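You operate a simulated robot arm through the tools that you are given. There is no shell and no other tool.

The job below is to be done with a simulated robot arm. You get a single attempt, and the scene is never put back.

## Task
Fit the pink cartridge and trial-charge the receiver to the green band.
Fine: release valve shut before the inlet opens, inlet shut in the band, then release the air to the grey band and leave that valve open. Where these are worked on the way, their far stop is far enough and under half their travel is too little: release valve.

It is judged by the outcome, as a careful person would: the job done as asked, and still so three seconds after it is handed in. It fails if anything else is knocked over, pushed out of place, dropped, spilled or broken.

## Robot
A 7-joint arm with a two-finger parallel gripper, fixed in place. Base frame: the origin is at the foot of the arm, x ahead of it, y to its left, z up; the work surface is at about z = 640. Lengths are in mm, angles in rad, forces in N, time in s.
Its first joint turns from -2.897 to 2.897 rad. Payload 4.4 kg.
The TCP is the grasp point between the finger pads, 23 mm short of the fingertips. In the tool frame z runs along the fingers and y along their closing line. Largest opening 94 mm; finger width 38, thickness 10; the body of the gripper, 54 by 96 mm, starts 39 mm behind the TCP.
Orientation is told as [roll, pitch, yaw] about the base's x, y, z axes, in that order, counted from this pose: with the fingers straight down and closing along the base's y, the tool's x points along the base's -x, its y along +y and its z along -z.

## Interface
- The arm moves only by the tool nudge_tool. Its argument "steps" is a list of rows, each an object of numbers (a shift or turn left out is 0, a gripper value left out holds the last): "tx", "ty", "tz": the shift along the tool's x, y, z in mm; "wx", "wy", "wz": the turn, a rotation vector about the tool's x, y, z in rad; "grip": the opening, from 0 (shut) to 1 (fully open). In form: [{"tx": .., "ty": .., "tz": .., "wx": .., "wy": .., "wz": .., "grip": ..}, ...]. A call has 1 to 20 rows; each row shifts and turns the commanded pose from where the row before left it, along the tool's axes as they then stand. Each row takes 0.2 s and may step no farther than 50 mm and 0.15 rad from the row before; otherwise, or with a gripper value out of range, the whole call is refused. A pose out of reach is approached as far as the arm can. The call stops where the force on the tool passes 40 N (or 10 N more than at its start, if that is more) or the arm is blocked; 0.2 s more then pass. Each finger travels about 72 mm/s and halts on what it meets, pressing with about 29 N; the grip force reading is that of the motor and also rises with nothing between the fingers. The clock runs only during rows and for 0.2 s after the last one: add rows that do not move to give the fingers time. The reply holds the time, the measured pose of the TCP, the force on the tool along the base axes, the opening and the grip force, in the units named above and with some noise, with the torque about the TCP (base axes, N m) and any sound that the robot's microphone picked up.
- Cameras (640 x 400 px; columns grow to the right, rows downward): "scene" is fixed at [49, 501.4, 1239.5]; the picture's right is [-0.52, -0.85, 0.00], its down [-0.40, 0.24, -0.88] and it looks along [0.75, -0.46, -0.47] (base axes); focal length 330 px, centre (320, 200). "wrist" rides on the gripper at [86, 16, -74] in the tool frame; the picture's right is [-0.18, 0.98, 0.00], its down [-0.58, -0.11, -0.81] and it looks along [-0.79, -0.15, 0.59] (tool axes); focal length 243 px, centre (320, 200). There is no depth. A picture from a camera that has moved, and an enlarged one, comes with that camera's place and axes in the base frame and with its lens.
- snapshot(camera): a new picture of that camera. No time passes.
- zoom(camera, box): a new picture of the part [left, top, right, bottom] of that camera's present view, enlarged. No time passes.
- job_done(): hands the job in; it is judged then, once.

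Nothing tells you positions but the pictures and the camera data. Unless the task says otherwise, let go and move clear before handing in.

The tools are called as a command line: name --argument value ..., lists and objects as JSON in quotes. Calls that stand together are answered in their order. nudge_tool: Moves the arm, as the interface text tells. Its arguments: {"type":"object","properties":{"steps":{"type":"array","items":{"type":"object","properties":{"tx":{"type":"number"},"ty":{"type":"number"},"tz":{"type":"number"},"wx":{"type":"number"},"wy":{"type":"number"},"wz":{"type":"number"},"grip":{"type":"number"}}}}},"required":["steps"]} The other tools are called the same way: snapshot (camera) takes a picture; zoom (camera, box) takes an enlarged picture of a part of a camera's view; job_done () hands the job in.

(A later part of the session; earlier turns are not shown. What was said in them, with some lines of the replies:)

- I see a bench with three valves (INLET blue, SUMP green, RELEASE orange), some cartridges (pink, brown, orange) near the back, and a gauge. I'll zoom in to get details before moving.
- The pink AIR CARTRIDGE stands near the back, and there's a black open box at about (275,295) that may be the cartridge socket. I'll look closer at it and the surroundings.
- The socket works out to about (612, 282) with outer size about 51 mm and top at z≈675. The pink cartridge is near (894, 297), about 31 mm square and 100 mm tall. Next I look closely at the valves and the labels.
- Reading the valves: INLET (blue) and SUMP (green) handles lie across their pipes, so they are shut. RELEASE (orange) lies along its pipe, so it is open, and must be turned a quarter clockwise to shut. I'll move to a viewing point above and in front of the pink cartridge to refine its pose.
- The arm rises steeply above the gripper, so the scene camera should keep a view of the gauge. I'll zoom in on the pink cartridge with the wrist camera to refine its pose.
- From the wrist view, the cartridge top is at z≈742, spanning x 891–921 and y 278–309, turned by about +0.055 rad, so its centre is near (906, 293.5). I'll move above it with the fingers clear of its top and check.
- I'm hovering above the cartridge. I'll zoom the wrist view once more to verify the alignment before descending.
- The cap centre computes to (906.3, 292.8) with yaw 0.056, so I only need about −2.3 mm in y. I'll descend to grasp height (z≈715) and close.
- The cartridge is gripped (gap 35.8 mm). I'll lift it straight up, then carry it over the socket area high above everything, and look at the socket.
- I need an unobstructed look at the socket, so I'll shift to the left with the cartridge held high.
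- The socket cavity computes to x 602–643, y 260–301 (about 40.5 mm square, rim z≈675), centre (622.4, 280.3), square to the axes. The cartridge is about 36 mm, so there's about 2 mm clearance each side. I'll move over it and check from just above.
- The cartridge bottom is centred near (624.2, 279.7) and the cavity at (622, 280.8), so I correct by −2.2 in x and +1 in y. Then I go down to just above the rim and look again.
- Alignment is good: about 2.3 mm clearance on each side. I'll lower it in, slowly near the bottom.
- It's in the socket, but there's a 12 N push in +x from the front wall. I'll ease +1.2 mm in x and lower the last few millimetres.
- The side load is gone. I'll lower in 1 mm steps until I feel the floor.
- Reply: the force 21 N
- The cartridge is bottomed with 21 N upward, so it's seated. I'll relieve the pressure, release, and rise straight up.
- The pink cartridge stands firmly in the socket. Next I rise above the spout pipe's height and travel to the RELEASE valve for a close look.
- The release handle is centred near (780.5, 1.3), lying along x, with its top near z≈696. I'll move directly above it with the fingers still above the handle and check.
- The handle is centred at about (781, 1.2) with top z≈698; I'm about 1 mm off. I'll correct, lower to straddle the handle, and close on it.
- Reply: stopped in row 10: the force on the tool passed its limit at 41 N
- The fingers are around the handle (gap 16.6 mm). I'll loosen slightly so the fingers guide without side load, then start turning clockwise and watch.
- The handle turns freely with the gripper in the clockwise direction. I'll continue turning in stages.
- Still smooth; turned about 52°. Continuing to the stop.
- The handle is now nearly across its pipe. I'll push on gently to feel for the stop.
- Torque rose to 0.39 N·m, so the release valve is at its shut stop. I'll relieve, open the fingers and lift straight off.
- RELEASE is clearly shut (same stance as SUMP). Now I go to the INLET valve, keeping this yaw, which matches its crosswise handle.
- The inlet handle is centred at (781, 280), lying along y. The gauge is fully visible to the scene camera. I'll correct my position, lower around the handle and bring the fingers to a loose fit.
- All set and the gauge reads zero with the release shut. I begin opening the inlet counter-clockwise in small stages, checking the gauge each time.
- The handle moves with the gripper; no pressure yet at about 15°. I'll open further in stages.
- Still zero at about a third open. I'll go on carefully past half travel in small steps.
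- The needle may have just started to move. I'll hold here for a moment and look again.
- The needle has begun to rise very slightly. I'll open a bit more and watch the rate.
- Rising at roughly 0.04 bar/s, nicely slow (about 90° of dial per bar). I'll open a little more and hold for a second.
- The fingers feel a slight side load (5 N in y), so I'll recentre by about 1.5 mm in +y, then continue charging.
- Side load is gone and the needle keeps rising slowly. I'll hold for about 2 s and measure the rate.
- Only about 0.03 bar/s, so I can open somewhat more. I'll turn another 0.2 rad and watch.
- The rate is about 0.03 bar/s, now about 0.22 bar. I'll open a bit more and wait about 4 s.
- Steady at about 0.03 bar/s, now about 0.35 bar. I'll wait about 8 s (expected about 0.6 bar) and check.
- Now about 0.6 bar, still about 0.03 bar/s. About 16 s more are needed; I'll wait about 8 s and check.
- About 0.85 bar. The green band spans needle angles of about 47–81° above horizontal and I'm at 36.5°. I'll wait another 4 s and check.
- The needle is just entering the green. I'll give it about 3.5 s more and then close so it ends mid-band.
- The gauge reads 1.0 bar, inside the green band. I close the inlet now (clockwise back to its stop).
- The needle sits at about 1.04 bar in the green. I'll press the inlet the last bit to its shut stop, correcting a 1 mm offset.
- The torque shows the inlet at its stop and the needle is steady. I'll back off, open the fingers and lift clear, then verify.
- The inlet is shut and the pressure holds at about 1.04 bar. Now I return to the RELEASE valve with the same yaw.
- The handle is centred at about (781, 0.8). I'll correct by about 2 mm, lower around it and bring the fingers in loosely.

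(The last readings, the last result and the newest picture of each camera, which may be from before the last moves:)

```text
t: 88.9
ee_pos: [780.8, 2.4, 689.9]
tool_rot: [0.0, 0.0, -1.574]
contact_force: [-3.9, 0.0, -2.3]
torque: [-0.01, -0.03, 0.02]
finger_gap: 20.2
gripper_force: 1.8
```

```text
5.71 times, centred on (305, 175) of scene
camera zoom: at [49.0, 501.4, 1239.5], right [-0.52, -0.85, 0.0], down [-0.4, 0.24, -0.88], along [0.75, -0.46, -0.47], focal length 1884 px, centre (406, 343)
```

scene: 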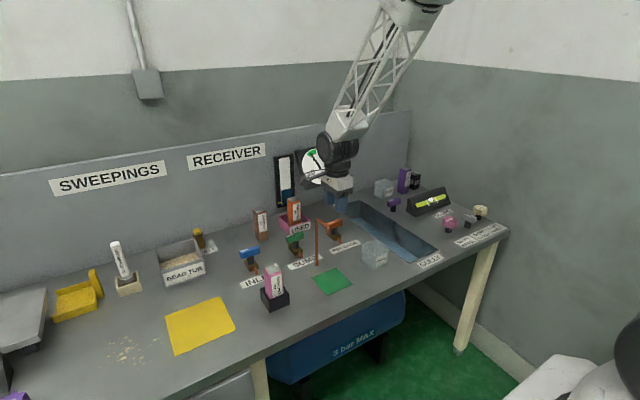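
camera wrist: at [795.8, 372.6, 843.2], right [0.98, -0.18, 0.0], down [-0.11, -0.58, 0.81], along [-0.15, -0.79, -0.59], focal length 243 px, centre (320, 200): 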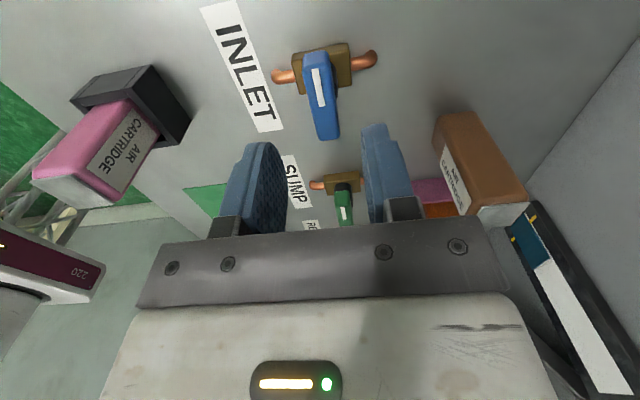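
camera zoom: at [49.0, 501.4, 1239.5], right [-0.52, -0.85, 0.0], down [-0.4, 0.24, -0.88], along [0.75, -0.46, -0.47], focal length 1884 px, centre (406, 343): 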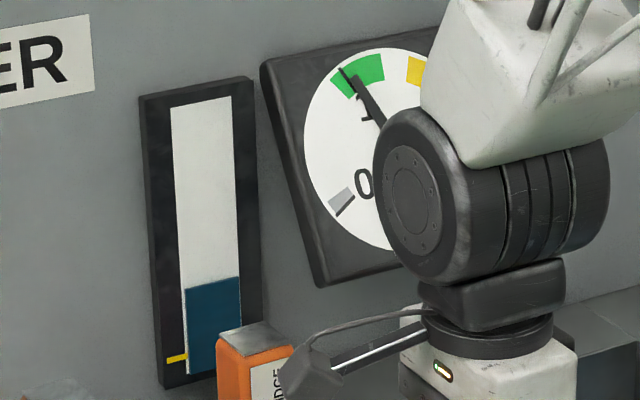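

Slightly off to +x/+y, so I recentre by about 1.5 mm. Then I turn the release counter-clockwise to open.

nudge_tool --steps '[{"tx": -1.7, "ty": -1.3}, {"wz": -0.1}, {"wz": -0.1}, {"wz": -0.1}, {"wz": -0.1}, {"wz": -0.1}, {"wz": -0.1}, {"wz": -0.1}, {}]'

zoom --camera "scene" --box '[265, 140, 345, 210]'

zoom --camera "wrist" --box '[240, 80, 400, 240]'

```text
t: 90.9
ee_pos: [779.6, 0.2, 689.1]
tool_rot: [0.0, 0.001, -0.871]
contact_force: [-0.1, 1.1, 0.7]
torque: [0.0, 0.01, -0.02]
finger_gap: 19.1
gripper_force: 0.5
```

```text
5.71 times, centred on (305, 175) of scene
camera zoom: at [49.0, 501.4, 1239.5], right [-0.52, -0.85, 0.0], down [-0.4, 0.24, -0.88], along [0.75, -0.46, -0.47], focal length 1884 px, centre (406, 343)
```

zoom: 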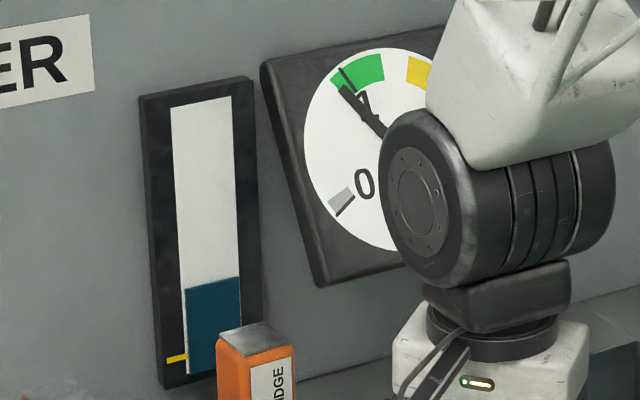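

```text
2.50 times, centred on (320, 160) of wrist
camera zoom: at [736.9, 76.8, 765.5], right [0.87, 0.49, 0.0], down [0.29, -0.51, 0.81], along [0.4, -0.7, -0.59], focal length 606 px, centre (320, 300)
```

zoom: 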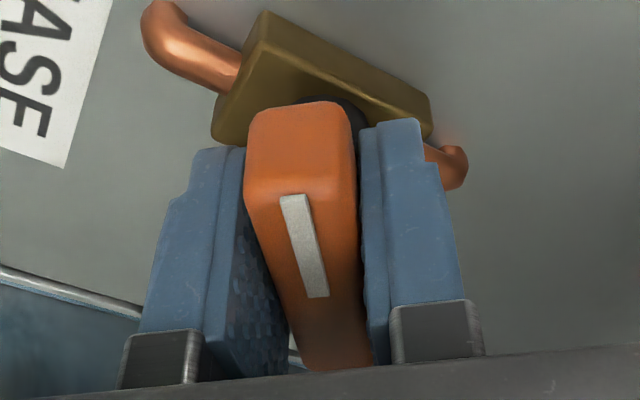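

The pressure has started to fall. I'll continue turning the release to its open stop.

nudge_tool --steps '[{"wz": -0.1}, {"wz": -0.1}, {"wz": -0.1}, {"wz": -0.1}, {"wz": -0.1}, {"wz": -0.1}, {"wz": -0.1}, {"wz": -0.1}, {}]'

zoom --camera "scene" --box '[265, 140, 345, 210]'

zoom --camera "wrist" --box '[240, 80, 400, 240]'

```text
t: 92.9
ee_pos: [778.6, -1.0, 689.1]
tool_rot: [0.0, 0.0, -0.073]
contact_force: [-1.0, 1.9, -0.3]
torque: [0.02, 0.0, -0.05]
finger_gap: 19.0
gripper_force: 0.8
```

```text
5.71 times, centred on (305, 175) of scene
camera zoom: at [49.0, 501.4, 1239.5], right [-0.52, -0.85, 0.0], down [-0.4, 0.24, -0.88], along [0.75, -0.46, -0.47], focal length 1884 px, centre (406, 343)
```

zoom: 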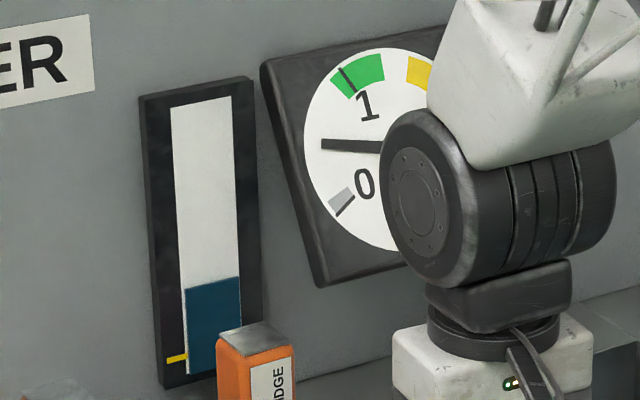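

```text
2.50 times, centred on (320, 160) of wrist
camera zoom: at [694.6, 22.2, 765.7], right [0.25, 0.97, 0.0], down [0.57, -0.15, 0.81], along [0.78, -0.2, -0.59], focal length 606 px, centre (320, 300)
```

zoom: 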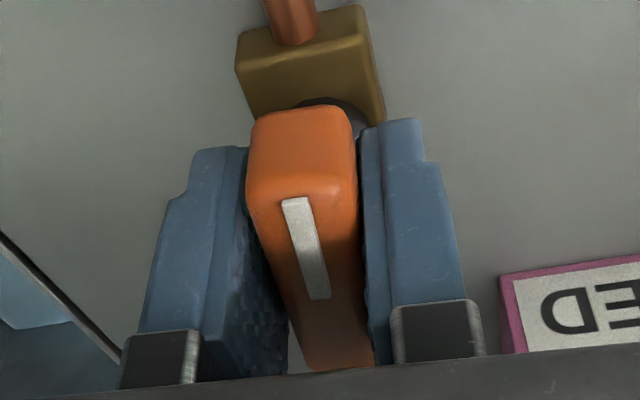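

The pressure is venting quickly. I'll turn the last bit to the open stop.

nudge_tool --steps '[{"wz": -0.06}, {"wz": -0.06}, {"wz": -0.05}, {}]'

zoom --camera "wrist" --box '[240, 80, 400, 240]'

```text
t: 93.9
ee_pos: [779.1, -0.6, 690.2]
tool_rot: [0.001, 0.001, 0.1]
contact_force: [2.3, 7.7, 0.8]
torque: [0.01, 0.01, -0.15]
finger_gap: 21.4
gripper_force: 3.6
```

```text
2.50 times, centred on (320, 160) of wrist
camera zoom: at [692.0, 7.8, 765.7], right [0.09, 1.0, 0.0], down [0.59, -0.05, 0.81], along [0.8, -0.07, -0.59], focal length 606 px, centre (320, 300)
```

zoom: 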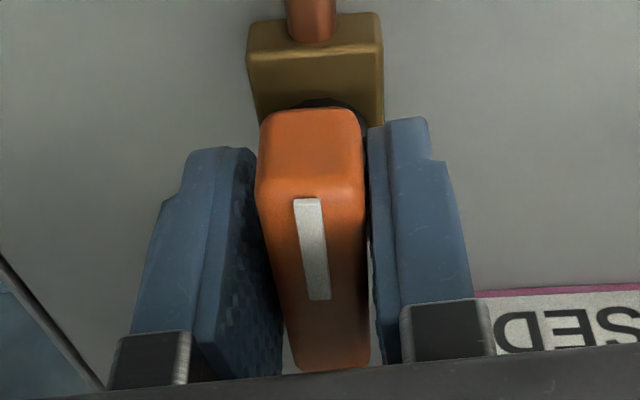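

The release is at its open stop, in line with its pipe. I'll back off, open the fingers and lift straight up.

nudge_tool --steps '[{"wz": 0.1, "ty": 1.0}, {"grip": 0.45}, {}, {"tz": -20}, {"tz": -45}, {"tz": -45}, {"tz": -45}, {"tz": -40}, {}]'

snapshot --camera "wrist"

snapshot --camera "scene"

zoom --camera "scene" --box '[300, 145, 340, 185]'

```text
t: 95.9
ee_pos: [780.9, 1.5, 884.0]
tool_rot: [0.0, 0.0, -0.002]
contact_force: [-0.3, 0.6, 0.9]
torque: [0.01, -0.01, 0.01]
finger_gap: 42.4
gripper_force: 0.0
```

```text
taken
camera wrist: at [694.8, 19.1, 960.8], right [0.19, 0.98, 0.0], down [0.58, -0.11, 0.81], along [0.79, -0.15, -0.59], focal length 243 px, centre (320, 200)
```

wrist: 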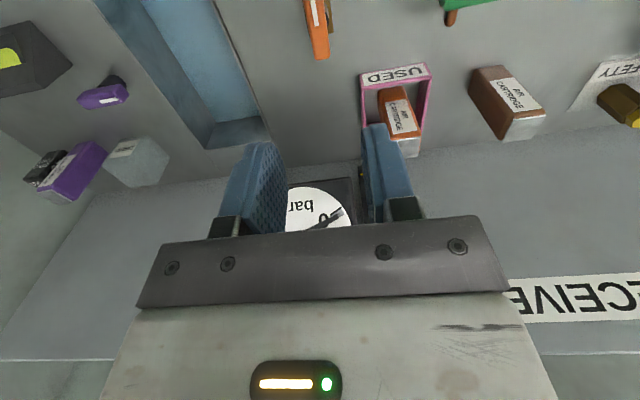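

```text
taken
```

scene: 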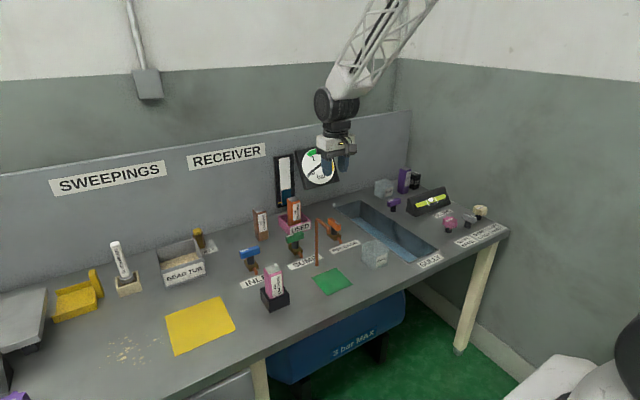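

```text
10.00 times, centred on (320, 165) of scene
camera zoom: at [49.0, 501.4, 1239.5], right [-0.52, -0.85, 0.0], down [-0.4, 0.24, -0.88], along [0.75, -0.46, -0.47], focal length 3297 px, centre (320, 550)
```

zoom: 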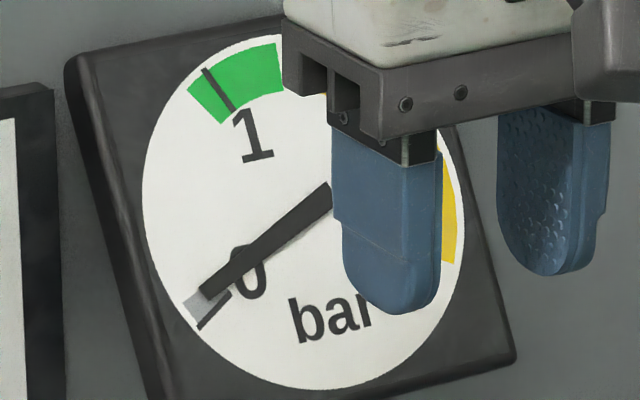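

The needle is dropping into the grey band and the release handle lies along its pipe. I'll move the arm up and clear, give it a few seconds and check the final state.

nudge_tool --steps '[{"tz": -40}, {"tx": 30, "ty": 35, "tz": -15}, {"tx": 30, "ty": 35, "tz": -15}, {"tx": 30, "ty": 35}, {"tx": 30, "ty": 35}, {"ty": 40}, {"ty": 40}, {}, {}, {}, {}, {}, {}, {}, {}]'

snapshot --camera "scene"

zoom --camera "scene" --box '[300, 145, 340, 185]'

zoom --camera "scene" --box '[220, 200, 360, 320]'

```text
t: 99.1
ee_pos: [660.7, 220.3, 956.4]
tool_rot: [0.0, 0.001, -0.002]
contact_force: [-0.7, 1.0, 0.6]
torque: [-0.01, -0.01, 0.0]
finger_gap: 42.3
gripper_force: 0.2
```

```text
taken
```

scene: 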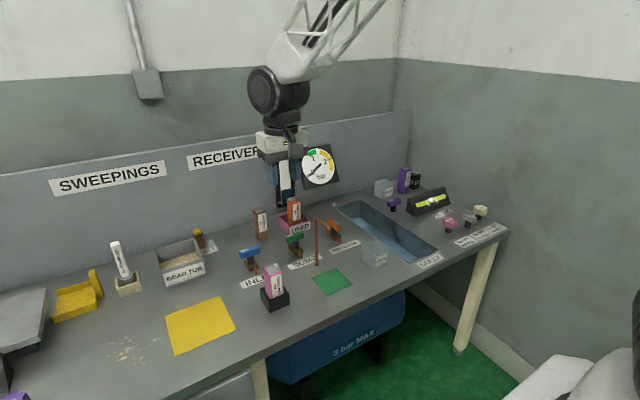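

```text
10.00 times, centred on (320, 165) of scene
camera zoom: at [49.0, 501.4, 1239.5], right [-0.52, -0.85, 0.0], down [-0.4, 0.24, -0.88], along [0.75, -0.46, -0.47], focal length 3297 px, centre (320, 550)
```

zoom: 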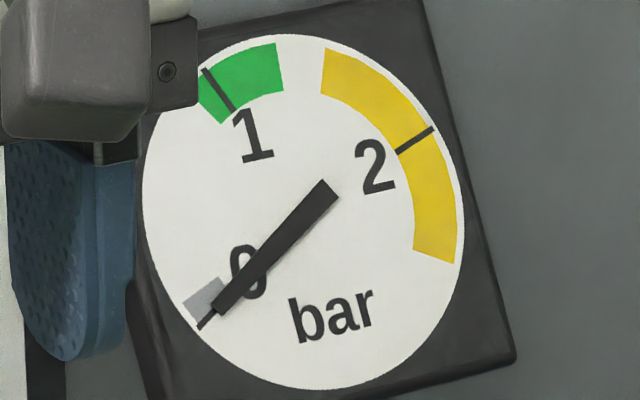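

```text
3.33 times, centred on (290, 260) of scene
camera zoom: at [49.0, 501.4, 1239.5], right [-0.52, -0.85, 0.0], down [-0.4, 0.24, -0.88], along [0.75, -0.46, -0.47], focal length 1099 px, centre (420, 0)
```

zoom: 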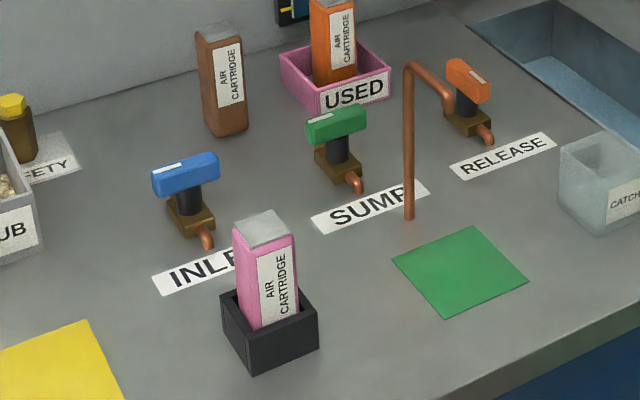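

The gauge is back in the grey band near zero. The release valve is open along its pipe, the inlet is shut, the pink cartridge stands in its socket, nothing else has moved, and the arm is clear. I'm handing the job in.

job_done

```text
The job is handed in.
```

The pink cartridge is fitted and the receiver was trial-charged to the green band, then vented. I handed the job in after checking the final state on the cameras; no verdict came back.

- **Cartridge:** the pink air cartridge is bottomed in the black socket in front of the INLET label and stands upright.
- **Release valve shut first:** I turned it clockwise to its stop before touching the inlet.
- **Charge:** I opened the inlet slowly and the pressure rose at about 0.03 bar/s. I shut the inlet at about 1.04 bar, inside the green band, and the needle held steady.
- **Vent:** I opened the release valve to its stop. The pressure fell into the grey band near zero, and the valve is still open.

In the last pictures nothing else on the bench had moved, and the arm was up and clear.
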